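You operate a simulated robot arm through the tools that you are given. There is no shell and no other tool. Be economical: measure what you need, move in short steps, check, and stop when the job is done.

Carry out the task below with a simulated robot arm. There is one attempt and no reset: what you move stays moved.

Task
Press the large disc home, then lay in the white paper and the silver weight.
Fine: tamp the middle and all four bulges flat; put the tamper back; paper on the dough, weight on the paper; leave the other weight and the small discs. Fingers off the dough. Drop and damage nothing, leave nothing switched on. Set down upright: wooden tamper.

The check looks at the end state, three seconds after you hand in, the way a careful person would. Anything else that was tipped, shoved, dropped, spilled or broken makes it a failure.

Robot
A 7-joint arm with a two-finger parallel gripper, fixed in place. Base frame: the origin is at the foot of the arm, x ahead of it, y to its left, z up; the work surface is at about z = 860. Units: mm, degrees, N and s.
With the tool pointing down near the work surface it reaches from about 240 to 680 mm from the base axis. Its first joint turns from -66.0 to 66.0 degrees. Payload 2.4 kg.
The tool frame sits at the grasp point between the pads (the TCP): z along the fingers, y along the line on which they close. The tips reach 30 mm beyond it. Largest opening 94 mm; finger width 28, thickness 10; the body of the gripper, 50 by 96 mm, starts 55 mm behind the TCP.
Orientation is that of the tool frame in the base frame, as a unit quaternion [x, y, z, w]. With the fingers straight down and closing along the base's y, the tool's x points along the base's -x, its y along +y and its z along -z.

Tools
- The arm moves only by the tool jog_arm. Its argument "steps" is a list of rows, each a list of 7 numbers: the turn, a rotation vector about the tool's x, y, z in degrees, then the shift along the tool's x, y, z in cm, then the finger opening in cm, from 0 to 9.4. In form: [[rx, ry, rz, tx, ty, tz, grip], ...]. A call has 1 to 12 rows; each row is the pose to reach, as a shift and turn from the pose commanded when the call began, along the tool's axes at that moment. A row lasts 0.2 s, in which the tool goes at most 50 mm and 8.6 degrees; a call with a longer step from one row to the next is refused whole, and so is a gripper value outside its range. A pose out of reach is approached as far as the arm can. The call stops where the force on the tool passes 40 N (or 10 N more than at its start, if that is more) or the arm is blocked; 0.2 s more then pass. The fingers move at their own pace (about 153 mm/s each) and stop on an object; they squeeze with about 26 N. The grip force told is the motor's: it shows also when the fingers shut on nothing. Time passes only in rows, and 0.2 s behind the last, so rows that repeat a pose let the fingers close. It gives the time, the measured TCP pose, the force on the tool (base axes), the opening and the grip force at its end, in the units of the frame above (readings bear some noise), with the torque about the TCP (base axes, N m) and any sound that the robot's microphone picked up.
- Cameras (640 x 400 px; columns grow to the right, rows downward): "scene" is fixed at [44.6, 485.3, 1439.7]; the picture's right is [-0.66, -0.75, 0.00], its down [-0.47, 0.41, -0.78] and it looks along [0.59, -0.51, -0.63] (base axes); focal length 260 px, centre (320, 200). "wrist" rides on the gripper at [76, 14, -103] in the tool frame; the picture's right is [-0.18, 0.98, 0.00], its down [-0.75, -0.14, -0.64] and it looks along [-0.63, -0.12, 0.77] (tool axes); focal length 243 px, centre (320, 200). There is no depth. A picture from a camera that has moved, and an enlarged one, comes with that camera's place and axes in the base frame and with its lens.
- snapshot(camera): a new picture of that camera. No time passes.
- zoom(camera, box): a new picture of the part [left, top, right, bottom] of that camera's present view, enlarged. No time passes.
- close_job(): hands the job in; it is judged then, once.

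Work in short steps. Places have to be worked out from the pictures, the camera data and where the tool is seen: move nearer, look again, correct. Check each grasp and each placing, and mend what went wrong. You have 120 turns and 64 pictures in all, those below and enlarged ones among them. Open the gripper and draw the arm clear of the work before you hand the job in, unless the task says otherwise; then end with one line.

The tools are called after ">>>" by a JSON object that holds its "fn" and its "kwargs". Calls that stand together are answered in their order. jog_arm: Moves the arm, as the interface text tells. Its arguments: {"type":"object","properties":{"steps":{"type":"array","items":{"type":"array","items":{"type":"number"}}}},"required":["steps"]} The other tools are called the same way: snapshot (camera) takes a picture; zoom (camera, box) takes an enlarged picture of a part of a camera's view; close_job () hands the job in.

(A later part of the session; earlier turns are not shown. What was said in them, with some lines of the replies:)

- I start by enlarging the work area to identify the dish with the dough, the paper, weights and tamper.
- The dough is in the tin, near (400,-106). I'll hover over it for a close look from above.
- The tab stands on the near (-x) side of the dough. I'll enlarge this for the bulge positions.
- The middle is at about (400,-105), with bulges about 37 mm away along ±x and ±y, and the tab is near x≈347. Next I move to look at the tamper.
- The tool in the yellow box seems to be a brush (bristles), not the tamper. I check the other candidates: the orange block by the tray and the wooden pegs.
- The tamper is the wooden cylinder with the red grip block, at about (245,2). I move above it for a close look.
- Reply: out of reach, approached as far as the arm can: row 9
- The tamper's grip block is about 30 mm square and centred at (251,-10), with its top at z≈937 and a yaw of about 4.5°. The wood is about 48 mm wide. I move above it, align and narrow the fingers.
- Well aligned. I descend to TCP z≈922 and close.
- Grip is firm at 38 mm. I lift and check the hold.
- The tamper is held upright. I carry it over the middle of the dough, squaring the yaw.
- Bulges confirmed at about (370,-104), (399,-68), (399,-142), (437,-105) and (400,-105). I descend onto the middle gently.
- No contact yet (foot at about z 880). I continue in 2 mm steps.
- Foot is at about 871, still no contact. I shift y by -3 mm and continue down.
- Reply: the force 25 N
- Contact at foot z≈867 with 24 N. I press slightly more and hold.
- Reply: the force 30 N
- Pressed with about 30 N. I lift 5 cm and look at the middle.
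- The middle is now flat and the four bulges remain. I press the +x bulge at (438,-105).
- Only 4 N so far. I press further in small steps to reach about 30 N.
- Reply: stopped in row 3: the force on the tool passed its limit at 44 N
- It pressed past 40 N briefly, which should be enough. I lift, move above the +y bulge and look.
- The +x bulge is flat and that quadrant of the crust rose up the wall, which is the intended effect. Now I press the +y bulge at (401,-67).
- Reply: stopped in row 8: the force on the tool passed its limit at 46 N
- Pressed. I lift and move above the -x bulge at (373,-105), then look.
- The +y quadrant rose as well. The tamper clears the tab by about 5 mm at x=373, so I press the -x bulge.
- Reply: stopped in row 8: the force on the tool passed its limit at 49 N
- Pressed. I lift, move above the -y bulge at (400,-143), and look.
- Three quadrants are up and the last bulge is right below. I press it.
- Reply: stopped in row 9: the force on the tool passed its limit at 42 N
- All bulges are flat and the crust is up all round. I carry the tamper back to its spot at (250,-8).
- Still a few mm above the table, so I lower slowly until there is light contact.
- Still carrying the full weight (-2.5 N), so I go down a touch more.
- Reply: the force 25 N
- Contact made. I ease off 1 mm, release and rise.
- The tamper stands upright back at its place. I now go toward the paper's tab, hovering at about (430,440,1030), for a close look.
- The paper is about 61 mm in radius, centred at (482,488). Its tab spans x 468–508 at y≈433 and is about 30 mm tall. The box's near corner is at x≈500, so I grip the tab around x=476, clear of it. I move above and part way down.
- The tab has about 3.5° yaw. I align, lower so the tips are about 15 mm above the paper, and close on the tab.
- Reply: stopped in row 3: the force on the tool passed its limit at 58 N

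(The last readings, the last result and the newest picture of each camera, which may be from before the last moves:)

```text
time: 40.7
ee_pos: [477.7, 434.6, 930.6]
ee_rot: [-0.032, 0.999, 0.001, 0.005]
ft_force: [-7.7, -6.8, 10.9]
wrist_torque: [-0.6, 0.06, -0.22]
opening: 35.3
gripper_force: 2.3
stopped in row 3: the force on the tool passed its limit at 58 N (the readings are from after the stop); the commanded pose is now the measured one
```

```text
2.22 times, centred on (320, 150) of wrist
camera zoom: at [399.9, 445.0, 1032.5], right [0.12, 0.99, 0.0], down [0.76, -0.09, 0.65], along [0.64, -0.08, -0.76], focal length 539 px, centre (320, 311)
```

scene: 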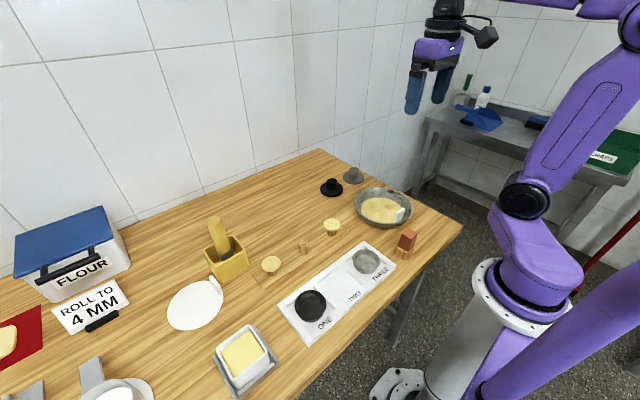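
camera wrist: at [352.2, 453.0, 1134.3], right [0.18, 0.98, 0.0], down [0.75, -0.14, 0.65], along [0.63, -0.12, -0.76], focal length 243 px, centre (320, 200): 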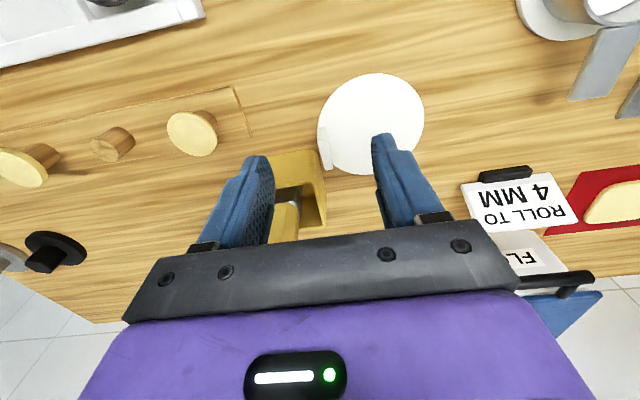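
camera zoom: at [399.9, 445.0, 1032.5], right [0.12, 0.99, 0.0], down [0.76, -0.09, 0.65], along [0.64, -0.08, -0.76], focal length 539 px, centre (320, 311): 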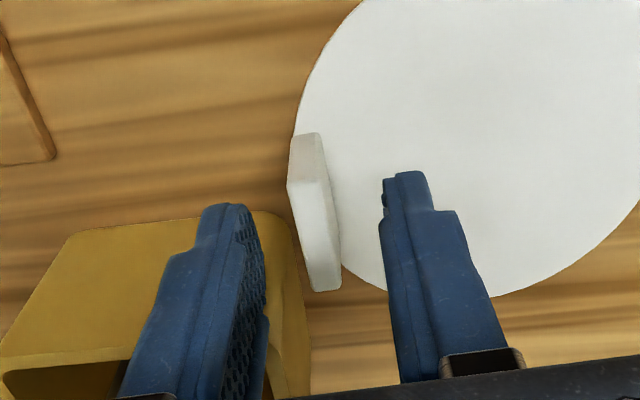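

The -y finger touched something, presumably the box rim, at tip z≈901. I back straight up and inspect.

>>> {"fn": "jog_arm", "kwargs": {"steps": [[0, 0, 0, 0, 0, -1, 3.6], [0, 0, 0, 0, 0, -4, 3.6], [0, 0, 0, 4, 0, -8, 3.6], [0, 0, 0, 8, 0, -10, 3.6], [0, 0, 0, 8, 0, -10, 3.6]]}}

>>> {"fn": "zoom", "kwargs": {"camera": "scene", "box": [150, 190, 290, 310]}}

>>> {"fn": "zoom", "kwargs": {"camera": "wrist", "box": [200, 40, 440, 240]}}

```text
refused: row 3 steps farther than a row can; nothing moved
```

```text
3.33 times, centred on (220, 250) of scene
camera zoom: at [44.2, 485.0, 1439.8], right [-0.66, -0.75, 0.0], down [-0.47, 0.41, -0.78], along [0.59, -0.51, -0.63], focal length 868 px, centre (653, 33)
```

zoom: 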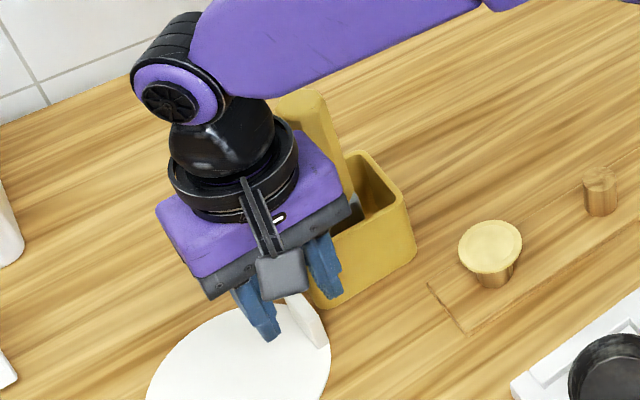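

```text
2.00 times, centred on (320, 140) of wrist
camera zoom: at [399.9, 445.0, 1032.5], right [0.12, 0.99, 0.0], down [0.76, -0.09, 0.65], along [0.64, -0.08, -0.76], focal length 485 px, centre (320, 320)
```

zoom: 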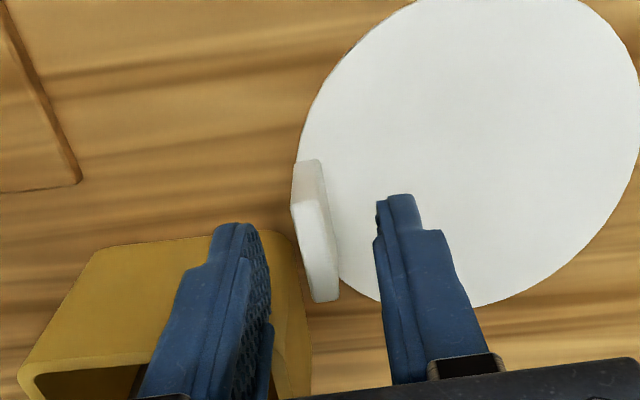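

Torque suggests the -y finger's lower part touched the box's near wall. The box seems not to have moved. I back straight up, then away.

>>> {"fn": "jog_arm", "kwargs": {"steps": [[0, 0, 0, 0.3, 0, -0.5, 3.6], [0, 0, 0, 0.6, 0, -2, 3.6], [0, 0, 0, 0.7, 0, -5, 3.6], [0, 0, 0, 3, 0, -8, 3.6], [0, 0, 0, 6, 0, -10, 3.6], [0, 0, 0, 6, 0, -10, 3.6]]}}

>>> {"fn": "zoom", "kwargs": {"camera": "wrist", "box": [200, 40, 440, 240]}}

>>> {"fn": "zoom", "kwargs": {"camera": "scene", "box": [160, 220, 270, 340]}}

```text
time: 42.1
ee_pos: [415.3, 431.8, 1027.4]
ee_rot: [-0.031, 0.999, 0.002, 0.005]
ft_force: [0.1, 0.3, -0.1]
wrist_torque: [0.02, 0.0, 0.0]
opening: 35.9
gripper_force: 0.0
```

```text
2.00 times, centred on (320, 140) of wrist
camera zoom: at [338.5, 440.4, 1129.3], right [0.12, 0.99, 0.0], down [0.75, -0.1, 0.65], along [0.64, -0.08, -0.76], focal length 485 px, centre (320, 320)
```

zoom: 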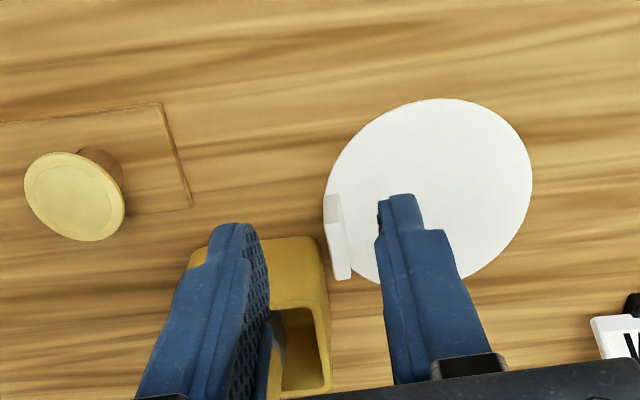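

```text
3.33 times, centred on (215, 280) of scene
camera zoom: at [44.5, 485.3, 1439.7], right [-0.66, -0.75, 0.0], down [-0.47, 0.41, -0.78], along [0.59, -0.51, -0.63], focal length 868 px, centre (670, -67)
```

zoom: 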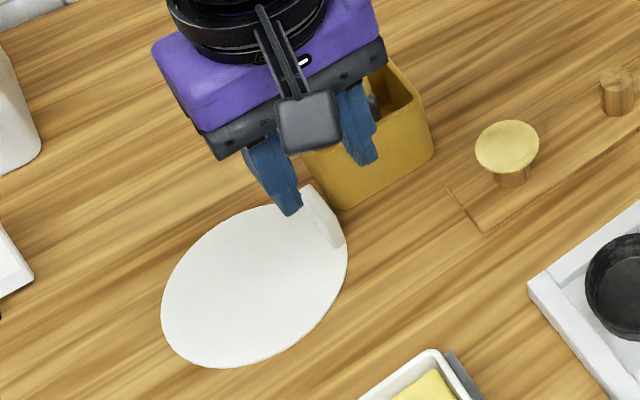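

Nothing moved. I retry further from the box, with TCP x≈468, a narrower opening of 20 mm and the slight tilt corrected, pausing above.

>>> {"fn": "jog_arm", "kwargs": {"steps": [[0.12, 0.28, 0, -2.6, -0.14, 0, 2.6], [0.25, 0.57, 0, -5.26, -0.28, 1, 2.0], [0.25, 0.57, 0, -5.26, -0.28, 5, 2.0], [0.25, 0.57, 0, -5.26, -0.28, 8.4, 2.0], [0.25, 0.57, 0, -5.26, -0.28, 8.4, 2.0]]}}

>>> {"fn": "zoom", "kwargs": {"camera": "wrist", "box": [240, 80, 400, 220]}}

```text
time: 43.3
ee_pos: [470.5, 433.0, 946.6]
ee_rot: [-0.032, 0.999, -0.001, -0.001]
ft_force: [-0.1, 0.3, 0.3]
wrist_torque: [-0.02, 0.01, 0.03]
opening: 20.0
gripper_force: 0.1
```

```text
2.86 times, centred on (320, 150) of wrist
camera zoom: at [394.1, 441.6, 1048.6], right [0.12, 0.99, 0.0], down [0.76, -0.09, 0.64], along [0.64, -0.08, -0.77], focal length 693 px, centre (320, 343)
```

zoom: 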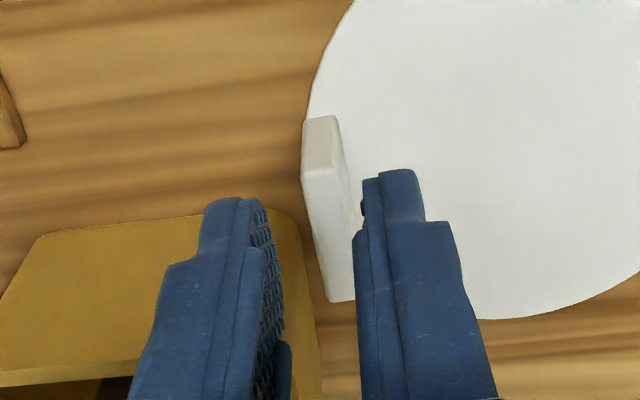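

Tab sits centred between the fingers. I shift 3 mm further from the box and descend slowly.

>>> {"fn": "jog_arm", "kwargs": {"steps": [[0, 0, 0, 0.35, 0, 0, 2.0], [0, 0, 0, 0.35, 0, 0.8, 2.0], [0, 0, 0, 0.35, 0, 1.6, 2.0], [0, 0, 0, 0.35, 0, 2.4, 2.0], [0, 0, 0, 0.35, 0, 3.2, 2.0], [0, 0, 0, 0.35, 0, 3.8, 2.0], [0, 0, 0, 0.35, 0, 3.8, 2.0]]}}

>>> {"fn": "zoom", "kwargs": {"camera": "wrist", "box": [240, 80, 400, 220]}}

```text
time: 44.9
ee_pos: [466.2, 431.6, 908.2]
ee_rot: [-0.031, 1.0, -0.001, 0.0]
ft_force: [0.0, -0.7, 0.1]
wrist_torque: [0.04, 0.02, -0.07]
opening: 20.0
gripper_force: 0.1
```

```text
2.86 times, centred on (320, 150) of wrist
camera zoom: at [389.9, 441.3, 1010.0], right [0.12, 0.99, 0.0], down [0.76, -0.09, 0.64], along [0.64, -0.08, -0.77], focal length 693 px, centre (320, 343)
```

zoom: 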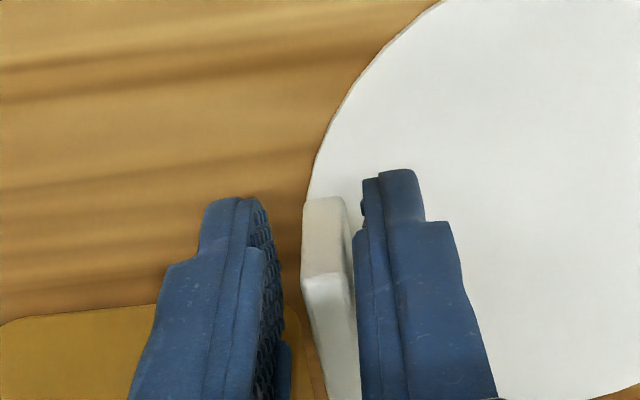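

No contact this time and the tips are at 878. I recentre 2 mm and close on the tab.

>>> {"fn": "jog_arm", "kwargs": {"steps": [[0, 0, 0, -0.2, 0.2, 0, 2.0], [0, 0, 0, -0.2, 0.2, 0, 2.0], [0, 0, 0, -0.2, 0.2, 0, 1.2], [0, 0, 0, -0.2, 0.2, 0, 0.4], [0, 0, 0, -0.2, 0.2, 0, 0.4], [0, 0, 0, -0.2, 0.2, 0, 0.4]]}}

```text
time: 46.3
ee_pos: [468.1, 435.4, 908.8]
ee_rot: [-0.031, 1.0, -0.001, 0.0]
ft_force: [-0.1, 0.3, 0.2]
wrist_torque: [0.03, -0.07, -0.04]
opening: 8.7
gripper_force: 25.8
```

Tab gripped at 8.7 mm. I lift slowly and check.

>>> {"fn": "jog_arm", "kwargs": {"steps": [[0, 0, 0, 0, 0, -0.5, 0.4], [0, 0, 0, 0, 0, -1.5, 0.4], [0, 0, 0, 0, 0, -3, 0.4], [0, 0, 0, 0, 0, -3, 0.4]]}}

>>> {"fn": "zoom", "kwargs": {"camera": "scene", "box": [140, 200, 280, 340]}}

```text
time: 47.3
ee_pos: [466.8, 434.4, 938.2]
ee_rot: [-0.031, 1.0, 0.0, 0.0]
ft_force: [-0.6, 0.2, -0.4]
wrist_torque: [-0.01, 0.02, -0.02]
opening: 8.7
gripper_force: 26.3
```

```text
2.86 times, centred on (210, 270) of scene
camera zoom: at [44.6, 485.3, 1439.7], right [-0.66, -0.75, 0.0], down [-0.47, 0.41, -0.78], along [0.59, -0.51, -0.63], focal length 744 px, centre (634, 0)
```

zoom: 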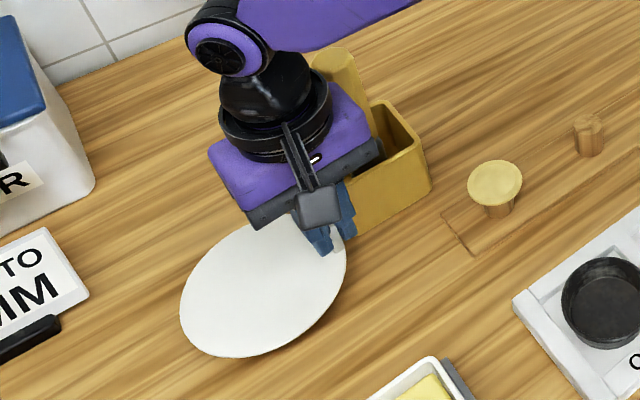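

The paper came up level. I raise it well above the brush handle and pull it toward -x.

>>> {"fn": "jog_arm", "kwargs": {"steps": [[0, 0, 0, 0.5, 0, -3.5, 0.4], [0, 0, 0, 1, 0, -7.5, 0.4], [0, 0, 0, 1.5, 0, -11.5, 0.4], [0, 0, 0, 3, 0, -15, 0.4], [0, 0, 0, 6, 0, -17, 0.4], [0, 0, 0, 9.5, 0, -17, 0.4], [0, 0, 0, 12, 0, -17, 0.4], [0, 0, 0, 12, 0, -17, 0.4]]}}

>>> {"fn": "snapshot", "kwargs": {"camera": "wrist"}}

>>> {"fn": "snapshot", "kwargs": {"camera": "scene"}}

```text
time: 49.1
ee_pos: [342.6, 427.1, 1105.3]
ee_rot: [-0.032, 0.999, -0.002, 0.001]
ft_force: [0.2, -1.2, -0.9]
wrist_torque: [0.01, 0.01, 0.0]
opening: 8.6
gripper_force: 26.0
```

```text
19 pictures are left
camera wrist: at [267.8, 436.7, 1207.1], right [0.12, 0.99, 0.0], down [0.76, -0.09, 0.64], along [0.64, -0.08, -0.77], focal length 243 px, centre (320, 200)
```

wrist: 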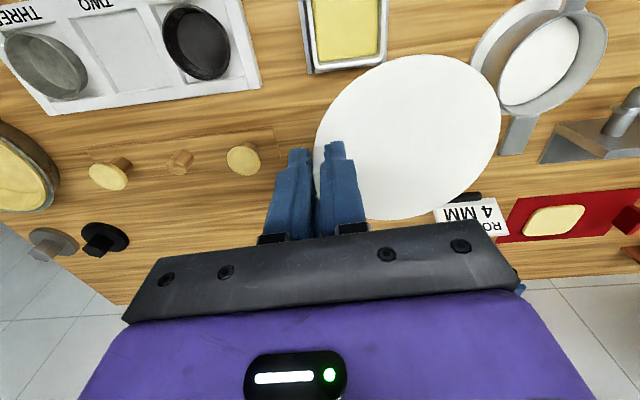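

```text
18 pictures are left
```

scene: 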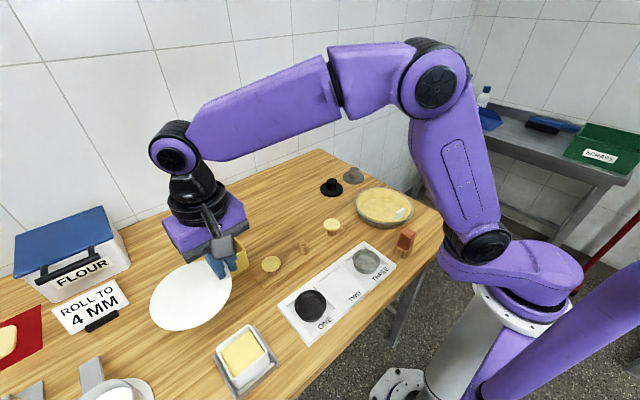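

Paper centre sits about (+16,+54.5) mm from the TCP. I target the paper centre at (408.5,-103), just clear of the dough's tab, so TCP at (392.5,-157.5). First leg of the carry.

>>> {"fn": "jog_arm", "kwargs": {"steps": [[0, 0, 0, -0.05, -2, 0, 0.4], [0, 0, 0, -0.15, -5.5, 0, 0.4], [0, 0, 0, -0.25, -9.5, 0, 0.4], [0, 0, 0, -0.3, -13.5, 0, 0.4], [0, 0, 0, -0.4, -17.5, 0, 0.4], [0, 0, 0, -0.5, -21.5, 0, 0.4], [0, 0, 0, -0.6, -25.5, 0, 0.4], [0, 0, 0, -0.7, -29.5, 0, 0.4], [0, 0, 0, -0.8, -33.5, 0, 0.4], [0, 0, 0, -0.85, -37, 0, 0.4], [0, 0, 0, -0.9, -39, 0, 0.4], [0, 0, 0, -0.9, -40, 0, 0.4]]}}

>>> {"fn": "jog_arm", "kwargs": {"steps": [[0, 0, 0, -0.05, -2, 0, 0.4], [0, 0, 0, -0.1, -5, 0, 0.4], [0, 0, 0, -0.2, -8.5, 0, 0.4], [0, 0, 0, -0.3, -12, 0, 0.4], [0, 0, 0, -0.4, -15.5, 0, 0.4], [0, 0, 0, -0.4, -17.5, 0, 0.4], [0, 0, 0, -0.4, -18.6, 2, 0.4], [0, 0, 0, -0.4, -18.6, 5, 0.4], [0, 0, 0, -0.4, -18.6, 8, 0.4], [0, 0, 0, -0.4, -18.6, 8, 0.4]]}}

>>> {"fn": "snapshot", "kwargs": {"camera": "wrist"}}

```text
time: 51.7
ee_pos: [381.9, 28.8, 1107.4]
ee_rot: [-0.032, 0.999, -0.002, 0.0]
ft_force: [0.4, 0.0, -0.2]
wrist_torque: [0.02, -0.01, 0.02]
opening: 8.3
gripper_force: 26.1
```

```text
time: 53.9
ee_pos: [397.9, -157.8, 1030.1]
ee_rot: [-0.031, 1.0, -0.001, 0.001]
ft_force: [0.1, 0.3, -0.5]
wrist_torque: [0.0, -0.01, 0.01]
opening: 8.5
gripper_force: 26.3
```

```text
17 pictures are left
camera wrist: at [321.3, -147.7, 1133.2], right [0.12, 0.99, 0.0], down [0.76, -0.09, 0.64], along [0.64, -0.08, -0.77], focal length 243 px, centre (320, 200)
```

wrist: 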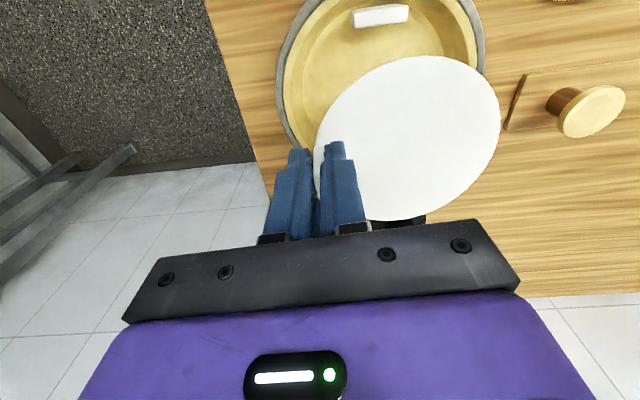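

Correcting x by about -5 mm and lowering until the paper is just above the dough's tab top, then checking.

>>> {"fn": "jog_arm", "kwargs": {"steps": [[0, 0, 0, 0.3, 0, 0, 0.4], [0, 0, 0, 0.52, 0, 2.5, 0.4], [0, 0, 0, 0.52, 0, 5.5, 0.4], [0, 0, 0, 0.52, 0, 7.7, 0.4], [0, 0, 0, 0.52, 0, 7.7, 0.4]]}}

>>> {"fn": "zoom", "kwargs": {"camera": "wrist", "box": [240, 0, 520, 240]}}

>>> {"fn": "zoom", "kwargs": {"camera": "scene", "box": [330, 150, 440, 240]}}

```text
time: 55.1
ee_pos: [393.4, -154.9, 950.5]
ee_rot: [-0.031, 1.0, -0.001, 0.0]
ft_force: [-0.5, 0.3, -0.4]
wrist_torque: [0.03, 0.0, 0.03]
opening: 8.7
gripper_force: 25.8
```

```text
1.67 times, centred on (380, 120) of wrist
camera zoom: at [317.2, -146.3, 1053.2], right [0.12, 0.99, 0.0], down [0.76, -0.09, 0.64], along [0.64, -0.08, -0.77], focal length 404 px, centre (220, 333)
```

zoom: 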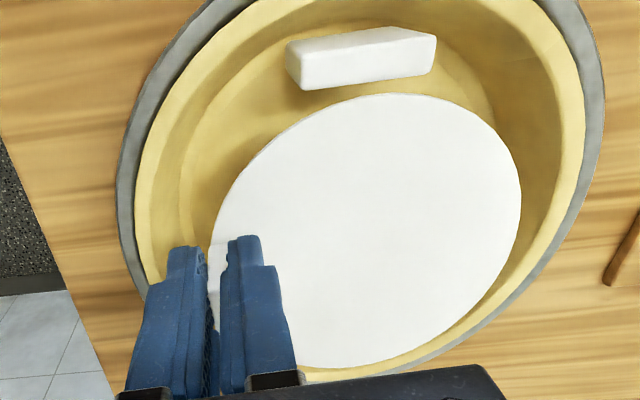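

```text
4.44 times, centred on (385, 195) of scene
camera zoom: at [44.6, 485.3, 1439.7], right [-0.66, -0.75, 0.0], down [-0.47, 0.41, -0.78], along [0.59, -0.51, -0.63], focal length 1157 px, centre (31, 222)
```

zoom: 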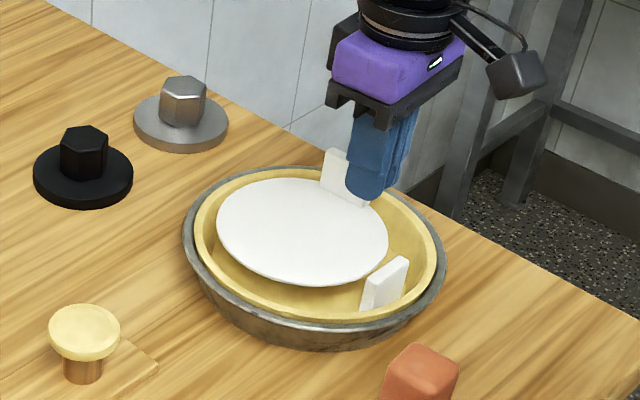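

Gap to the dough tab is about 3 mm. I shift 1.5 mm and lower slowly into the tin.

>>> {"fn": "jog_arm", "kwargs": {"steps": [[0, 0, 0, 0.15, -0.15, 0, 0.4], [0, 0, 0, 0.15, -0.15, 0.8, 0.4], [0, 0, 0, 0.15, -0.15, 1.6, 0.4], [0, 0, 0, 0.15, -0.15, 2.3, 0.4], [0, 0, 0, 0.15, -0.15, 2.8, 0.4], [0, 0, 0, 0.15, -0.15, 3.0, 0.4], [0, 0, 0, 0.15, -0.15, 3.0, 0.4]]}}

>>> {"fn": "zoom", "kwargs": {"camera": "wrist", "box": [240, 0, 520, 240]}}

```text
time: 56.7
ee_pos: [392.3, -161.1, 921.7]
ee_rot: [-0.03, 1.0, -0.001, 0.001]
ft_force: [0.0, 0.0, -0.2]
wrist_torque: [-0.01, 0.02, 0.01]
opening: 8.6
gripper_force: 26.4
```

```text
1.67 times, centred on (380, 120) of wrist
camera zoom: at [315.5, -150.1, 1024.6], right [0.12, 0.99, 0.0], down [0.76, -0.09, 0.64], along [0.64, -0.08, -0.77], focal length 404 px, centre (220, 333)
```

zoom: 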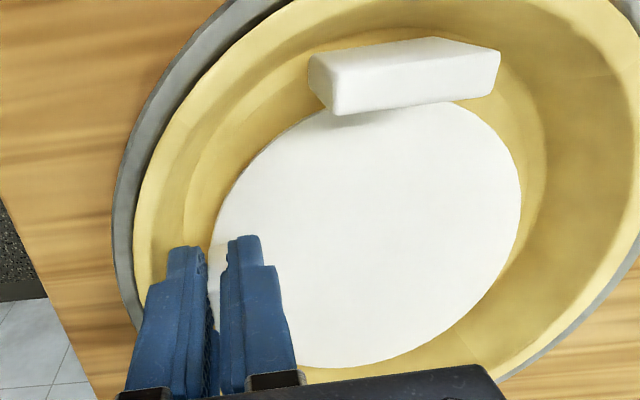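

Balanced in the floor. I lower the last few mm watching force.

>>> {"fn": "jog_arm", "kwargs": {"steps": [[0, 0, 0, 0, 0, 0.2, 0.4], [0, 0, 0, 0, 0, 0.4, 0.4], [0, 0, 0, 0, 0, 0.5, 0.4], [0, 0, 0, 0, 0, 0.5, 0.4]]}}

```text
time: 57.7
ee_pos: [392.8, -158.7, 917.7]
ee_rot: [-0.031, 1.0, -0.001, 0.0]
ft_force: [-0.7, -1.2, 3.4]
wrist_torque: [0.11, 0.15, 0.05]
opening: 8.4
gripper_force: 25.9
```

Light contact of about 3 N. I check with the scene camera whether the paper is flat and clear of the tab.

>>> {"fn": "zoom", "kwargs": {"camera": "scene", "box": [345, 170, 435, 235]}}

```text
6.15 times, centred on (390, 202) of scene
camera zoom: at [44.5, 485.3, 1439.7], right [-0.66, -0.75, 0.0], down [-0.47, 0.41, -0.78], along [0.59, -0.51, -0.63], focal length 1602 px, centre (-111, 185)
```

zoom: 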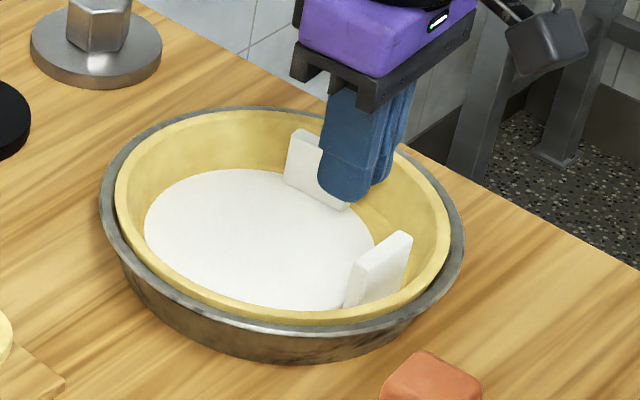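

It lies flat inside the crust, clear of the tab. I lower 1 mm more, open slightly and go straight up.

>>> {"fn": "jog_arm", "kwargs": {"steps": [[0, 0, 0, 0, 0, 0.1, 0.4], [0, 0, 0, 0, 0, 0.1, 0.4]]}}

```text
time: 58.3
ee_pos: [393.2, -156.9, 916.3]
ee_rot: [-0.032, 0.999, -0.001, 0.001]
ft_force: [-3.0, -2.6, 15.0]
wrist_torque: [0.29, 0.17, 0.04]
opening: 8.8
gripper_force: 25.7
```

>>> {"fn": "jog_arm", "kwargs": {"steps": [[0, 0, 0, 0, 0, -0.08, 0.4], [0, 0, 0, 0, 0, -0.08, 0.4], [0, 0, 0, 0, 0, -0.08, 1.3], [0, 0, 0, 0, 0, -0.08, 1.5], [0, 0, 0, 0, 0, -0.08, 1.5], [0, 0, 0, 0, 0, -2, 1.5], [0, 0, 0, 0, 0, -6, 1.5], [0, 0, 0, 0, 0, -10, 1.5], [0, 0, 0, 0, 0, -10, 1.5]]}}

>>> {"fn": "snapshot", "kwargs": {"camera": "wrist"}}

```text
time: 60.3
ee_pos: [393.0, -159.4, 1017.2]
ee_rot: [-0.031, 1.0, -0.001, 0.0]
ft_force: [-0.5, 0.4, 1.2]
wrist_torque: [0.0, 0.01, 0.01]
opening: 14.9
gripper_force: 0.1
```

```text
12 pictures are left
camera wrist: at [317.6, -151.0, 1119.4], right [0.12, 0.99, 0.0], down [0.76, -0.09, 0.64], along [0.64, -0.08, -0.77], focal length 243 px, centre (320, 200)
```

wrist: 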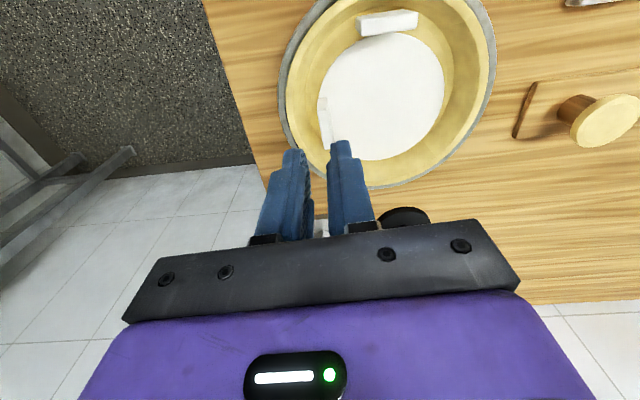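

The paper lies in place on the dough, clear of both tabs. Next I move toward the silver weight at about (598,-175) for a close look.

>>> {"fn": "jog_arm", "kwargs": {"steps": [[0, 0, 1.2, -4, -0.6, -1, 3], [0, 0, 2.4, -8, -1.2, -1, 5], [0, 0, 3.6, -12, -1.8, -1, 6], [0, 0, 3.6, -16, -2.3, 0, 6], [0, 0, 3.6, -16.6, -2.3, 0, 6], [0, 0, 3.6, -16.6, -2.3, 0, 6]]}}

>>> {"fn": "zoom", "kwargs": {"camera": "wrist", "box": [220, 60, 420, 260]}}

```text
time: 61.7
ee_pos: [558.9, -169.5, 1013.5]
ee_rot: [0.0, 1.0, -0.001, 0.0]
ft_force: [-0.2, -0.3, -0.2]
wrist_torque: [0.03, 0.02, 0.03]
opening: 60.0
gripper_force: 0.1
```

```text
2.00 times, centred on (320, 160) of wrist
camera zoom: at [483.6, -156.1, 1116.2], right [0.18, 0.98, 0.0], down [0.75, -0.14, 0.64], along [0.63, -0.12, -0.77], focal length 485 px, centre (320, 280)
```

zoom: 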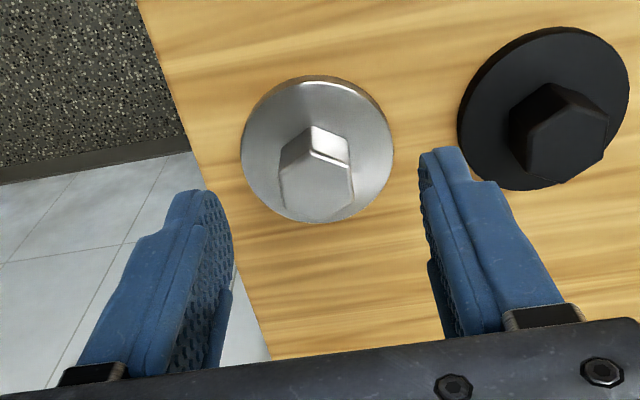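

I need the knob's hex orientation, so one tight zoom.

>>> {"fn": "zoom", "kwargs": {"camera": "wrist", "box": [290, 95, 350, 180]}}

```text
4.71 times, centred on (320, 138) of wrist
camera zoom: at [483.6, -156.1, 1116.2], right [0.18, 0.98, 0.0], down [0.75, -0.14, 0.64], along [0.63, -0.12, -0.77], focal length 1142 px, centre (320, 494)
```

zoom: 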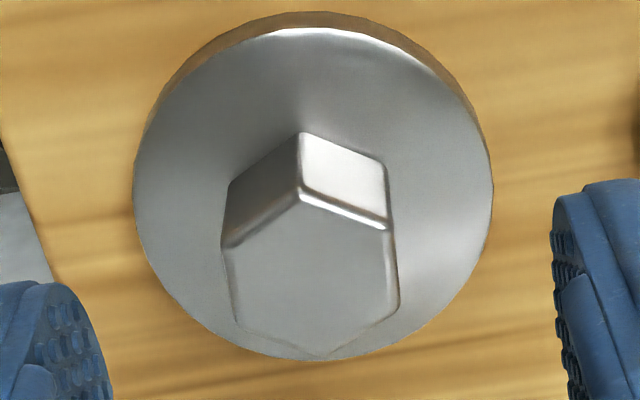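

Knob: hex with flats facing ±y, 35 mm across, centre (601,-180), top z≈901, yaw ≈-3.5°. I move over it, lower and grip.

>>> {"fn": "jog_arm", "kwargs": {"steps": [[0, 0, 1.7, -2.1, -0.55, 0, 6], [0, 0, 3.5, -4.2, -1.1, 1, 6], [0, 0, 3.5, -4.2, -1.1, 4.5, 6], [0, 0, 3.5, -4.2, -1.1, 7.5, 6], [0, 0, 3.5, -4.2, -1.1, 9.5, 6], [0, 0, 3.5, -4.2, -1.1, 10.6, 6], [0, 0, 3.5, -4.2, -1.1, 10.6, 6]]}}

>>> {"fn": "zoom", "kwargs": {"camera": "wrist", "box": [220, 60, 420, 260]}}

```text
time: 63.3
ee_pos: [600.6, -181.1, 908.0]
ee_rot: [0.03, 1.0, -0.001, 0.0]
ft_force: [-0.4, -0.4, 0.5]
wrist_torque: [0.0, -0.02, -0.02]
opening: 59.6
gripper_force: 0.1
```

```text
2.00 times, centred on (320, 160) of wrist
camera zoom: at [526.6, -163.3, 1010.2], right [0.24, 0.97, 0.0], down [0.74, -0.19, 0.64], along [0.62, -0.16, -0.77], focal length 485 px, centre (320, 280)
```

zoom: 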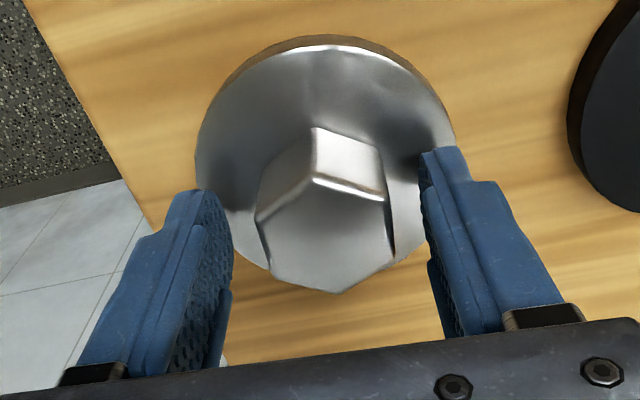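

Centred and aligned. I close on the knob and make a small test lift.

>>> {"fn": "jog_arm", "kwargs": {"steps": [[0, 0, 0, 0, 0, 0.1, 5], [0, 0, 0, 0, 0, 0.1, 3.5], [0, 0, 0, 0, 0, 0.1, 2.5], [0, 0, 0, 0, 0, 0.1, 2.5], [0, 0, 0, 0, 0, 0.1, 2.5], [0, 0, 0, 0, 0, -0.5, 2.5], [0, 0, 0, 0, 0, -1.5, 2.5], [0, 0, 0, 0, 0, -1.5, 2.5]]}}

```text
time: 65.1
ee_pos: [601.8, -184.2, 924.4]
ee_rot: [0.03, 1.0, -0.001, 0.0]
ft_force: [-1.1, 0.3, -4.8]
wrist_torque: [0.02, 0.0, 0.01]
opening: 36.2
gripper_force: 26.1
```

Weight held (≈4.8 N). I lift it above the rim and carry it over the paper's centre.

>>> {"fn": "jog_arm", "kwargs": {"steps": [[0, 0, 0, 0, 0, -3, 2.5], [0, 0, 0, 0, 0, -6.5, 2.5], [0, 0, 0, 0.5, 0.2, -8.5, 2.5], [0, 0, 0, 4, 1.5, -8.5, 2.5], [0, 0, 0, 8, 2.9, -8.5, 2.5], [0, 0, -1, 12, 4.4, -8.5, 2.5], [0, 0, -2.3, 16, 5.9, -8.5, 2.5], [0, 0, -3.5, 19, 7, -8.5, 2.5], [0, 0, -3.5, 19.75, 7.2, -8.5, 2.5], [0, 0, -3.5, 19.75, 7.2, -8.5, 2.5]]}}

>>> {"fn": "zoom", "kwargs": {"camera": "wrist", "box": [200, 0, 440, 240]}}

>>> {"fn": "zoom", "kwargs": {"camera": "scene", "box": [330, 150, 440, 240]}}

```text
time: 67.3
ee_pos: [408.0, -100.8, 1011.6]
ee_rot: [0.001, 1.0, 0.0, 0.0]
ft_force: [0.2, -0.5, -4.5]
wrist_torque: [0.03, 0.0, -0.02]
opening: 36.5
gripper_force: 26.0
```

```text
1.67 times, centred on (320, 120) of wrist
camera zoom: at [331.8, -86.2, 1112.7], right [0.18, 0.98, 0.0], down [0.75, -0.14, 0.64], along [0.63, -0.12, -0.77], focal length 404 px, centre (320, 333)
```

zoom: 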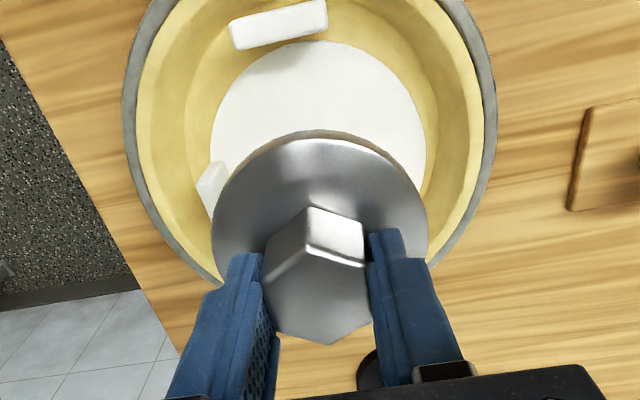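

```text
4.44 times, centred on (385, 195) of scene
camera zoom: at [44.6, 485.3, 1439.7], right [-0.66, -0.75, 0.0], down [-0.47, 0.41, -0.78], along [0.59, -0.51, -0.63], focal length 1157 px, centre (31, 222)
```

zoom: 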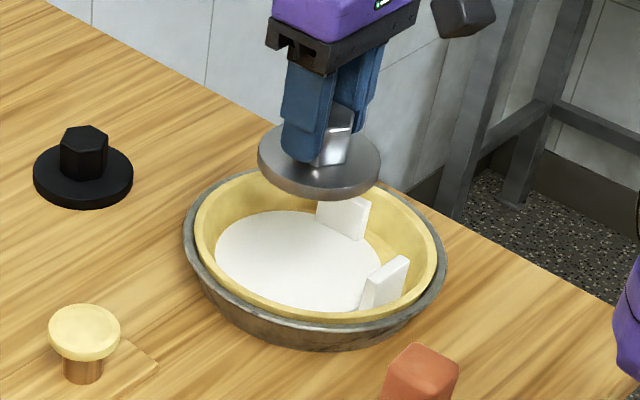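

Aligned over the paper centre at (410,-102). I lower to just above the paper.

>>> {"fn": "jog_arm", "kwargs": {"steps": [[0, 0, 0, -0.15, 0, 2.5, 2.5], [0, 0, 0, -0.15, 0, 5, 2.5], [0, 0, 0, -0.15, 0, 7, 2.5], [0, 0, 0, -0.15, 0, 8.3, 2.5], [0, 0, 0, -0.15, 0, 8.8, 2.5], [0, 0, 0, -0.15, 0, 9.0, 2.5], [0, 0, 0, -0.15, 0, 9.0, 2.5]]}}

>>> {"fn": "jog_arm", "kwargs": {"steps": [[0, 0, 0, 0, 0, 0.15, 2.5], [0, 0, 0, 0, 0, 0.3, 2.5], [0, 0, 0, 0, 0, 0.3, 2.5]]}}

```text
time: 68.9
ee_pos: [409.9, -97.4, 919.9]
ee_rot: [0.0, 1.0, 0.0, 0.002]
ft_force: [-2.2, 1.1, 27.7]
wrist_torque: [0.03, 0.29, 0.02]
opening: 36.5
gripper_force: 26.1
```

```text
time: 69.4
ee_pos: [409.0, -97.4, 919.0]
ee_rot: [-0.001, 1.0, -0.001, 0.002]
ft_force: [-4.1, 0.1, 16.1]
wrist_torque: [0.0, 0.28, -0.02]
opening: 36.5
gripper_force: 26.6
stopped in row 2: the force on the tool passed its limit at 43 N (the readings are from after the stop); the commanded pose is now the measured one
```

Contact around TCP 919, about as expected. I check before releasing.

>>> {"fn": "zoom", "kwargs": {"camera": "scene", "box": [340, 160, 440, 240]}}

```text
5.00 times, centred on (390, 200) of scene
camera zoom: at [44.3, 485.4, 1439.7], right [-0.66, -0.75, 0.0], down [-0.47, 0.41, -0.78], along [0.59, -0.51, -0.63], focal length 1301 px, centre (-30, 200)
```

zoom: 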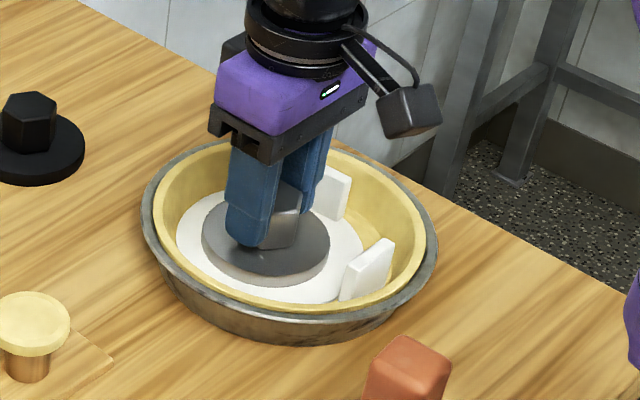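

The weight is flat on the paper, clear of both tabs. I ease off, open modestly and rise.

>>> {"fn": "jog_arm", "kwargs": {"steps": [[0, 0, 0, 0, 0, -0.05, 2.5], [0, 0, 0, 0, 0, -0.05, 4.2], [0, 0, 0, 0, 0, -0.05, 5.4], [0, 0, 0, 0, 0, -0.05, 5.4], [0, 0, 0, 0, 0, -2, 5.4], [0, 0, 0, 0, 0, -6, 5.4], [0, 0, 0, 0, 0, -10.5, 5.4], [0, 0, 0, 0, 0, -15, 5.4], [0, 0, 0, 0, 0, -19, 5.4], [0, 0, 0, 0, 0, -22, 5.4], [0, 0, 0, 0, 0, -22, 5.4]]}}

>>> {"fn": "snapshot", "kwargs": {"camera": "scene"}}

>>> {"fn": "zoom", "kwargs": {"camera": "wrist", "box": [200, 0, 440, 240]}}

```text
time: 71.8
ee_pos: [413.7, -95.1, 1142.6]
ee_rot: [0.0, 1.0, -0.001, 0.002]
ft_force: [0.4, 0.5, 0.0]
wrist_torque: [-0.01, -0.04, 0.01]
opening: 54.1
gripper_force: 0.0
```

```text
5 pictures are left
```

scene: 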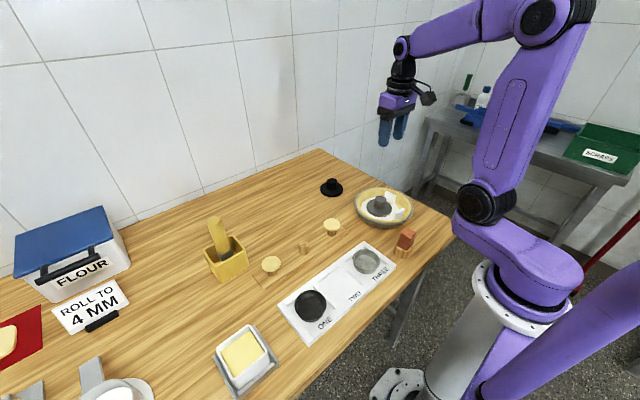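

```text
1.67 times, centred on (320, 120) of wrist
camera zoom: at [337.0, -82.8, 1244.0], right [0.18, 0.98, 0.0], down [0.75, -0.14, 0.64], along [0.63, -0.12, -0.76], focal length 404 px, centre (320, 333)
```

zoom: 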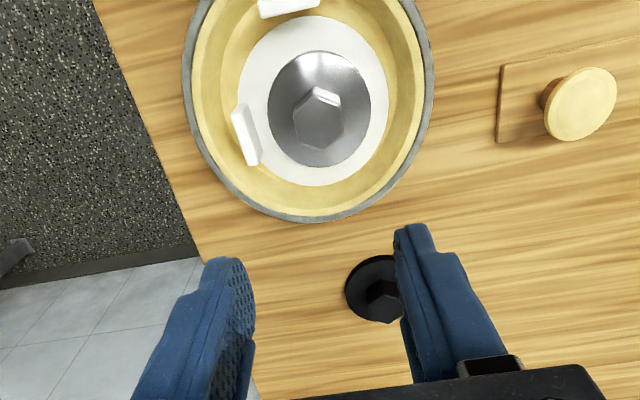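

Everything is in place: weight on paper, paper on dough, tamper upright. I draw the arm fully clear and hand in.

>>> {"fn": "jog_arm", "kwargs": {"steps": [[0, 0, 0, 1.5, 0.5, -3, 5.4], [0, 0, 0, 3.5, 1, -6, 5.4], [0, 0, 0, 6, 2, -9, 5.4], [0, 0, 0, 8.5, 3, -12, 9.0], [0, 0, 0, 8.5, 3, -12, 9.0]]}}

>>> {"fn": "close_job", "kwargs": {}}

```text
time: 73.0
ee_pos: [325.8, -67.9, 1258.0]
ee_rot: [0.0, 1.0, -0.002, 0.002]
ft_force: [0.7, 0.0, 0.3]
wrist_torque: [-0.04, 0.04, 0.01]
opening: 90.0
gripper_force: 0.1
```

```text
The job is handed in.
```

The job is handed in: the dough is pressed flat in the middle and at all four bulges, the tamper is back upright, and the paper and silver weight are laid in. On the first try for the paper, a finger hit something, probably the yellow box (58 N peak). I backed off, and the pictures showed nothing moved.
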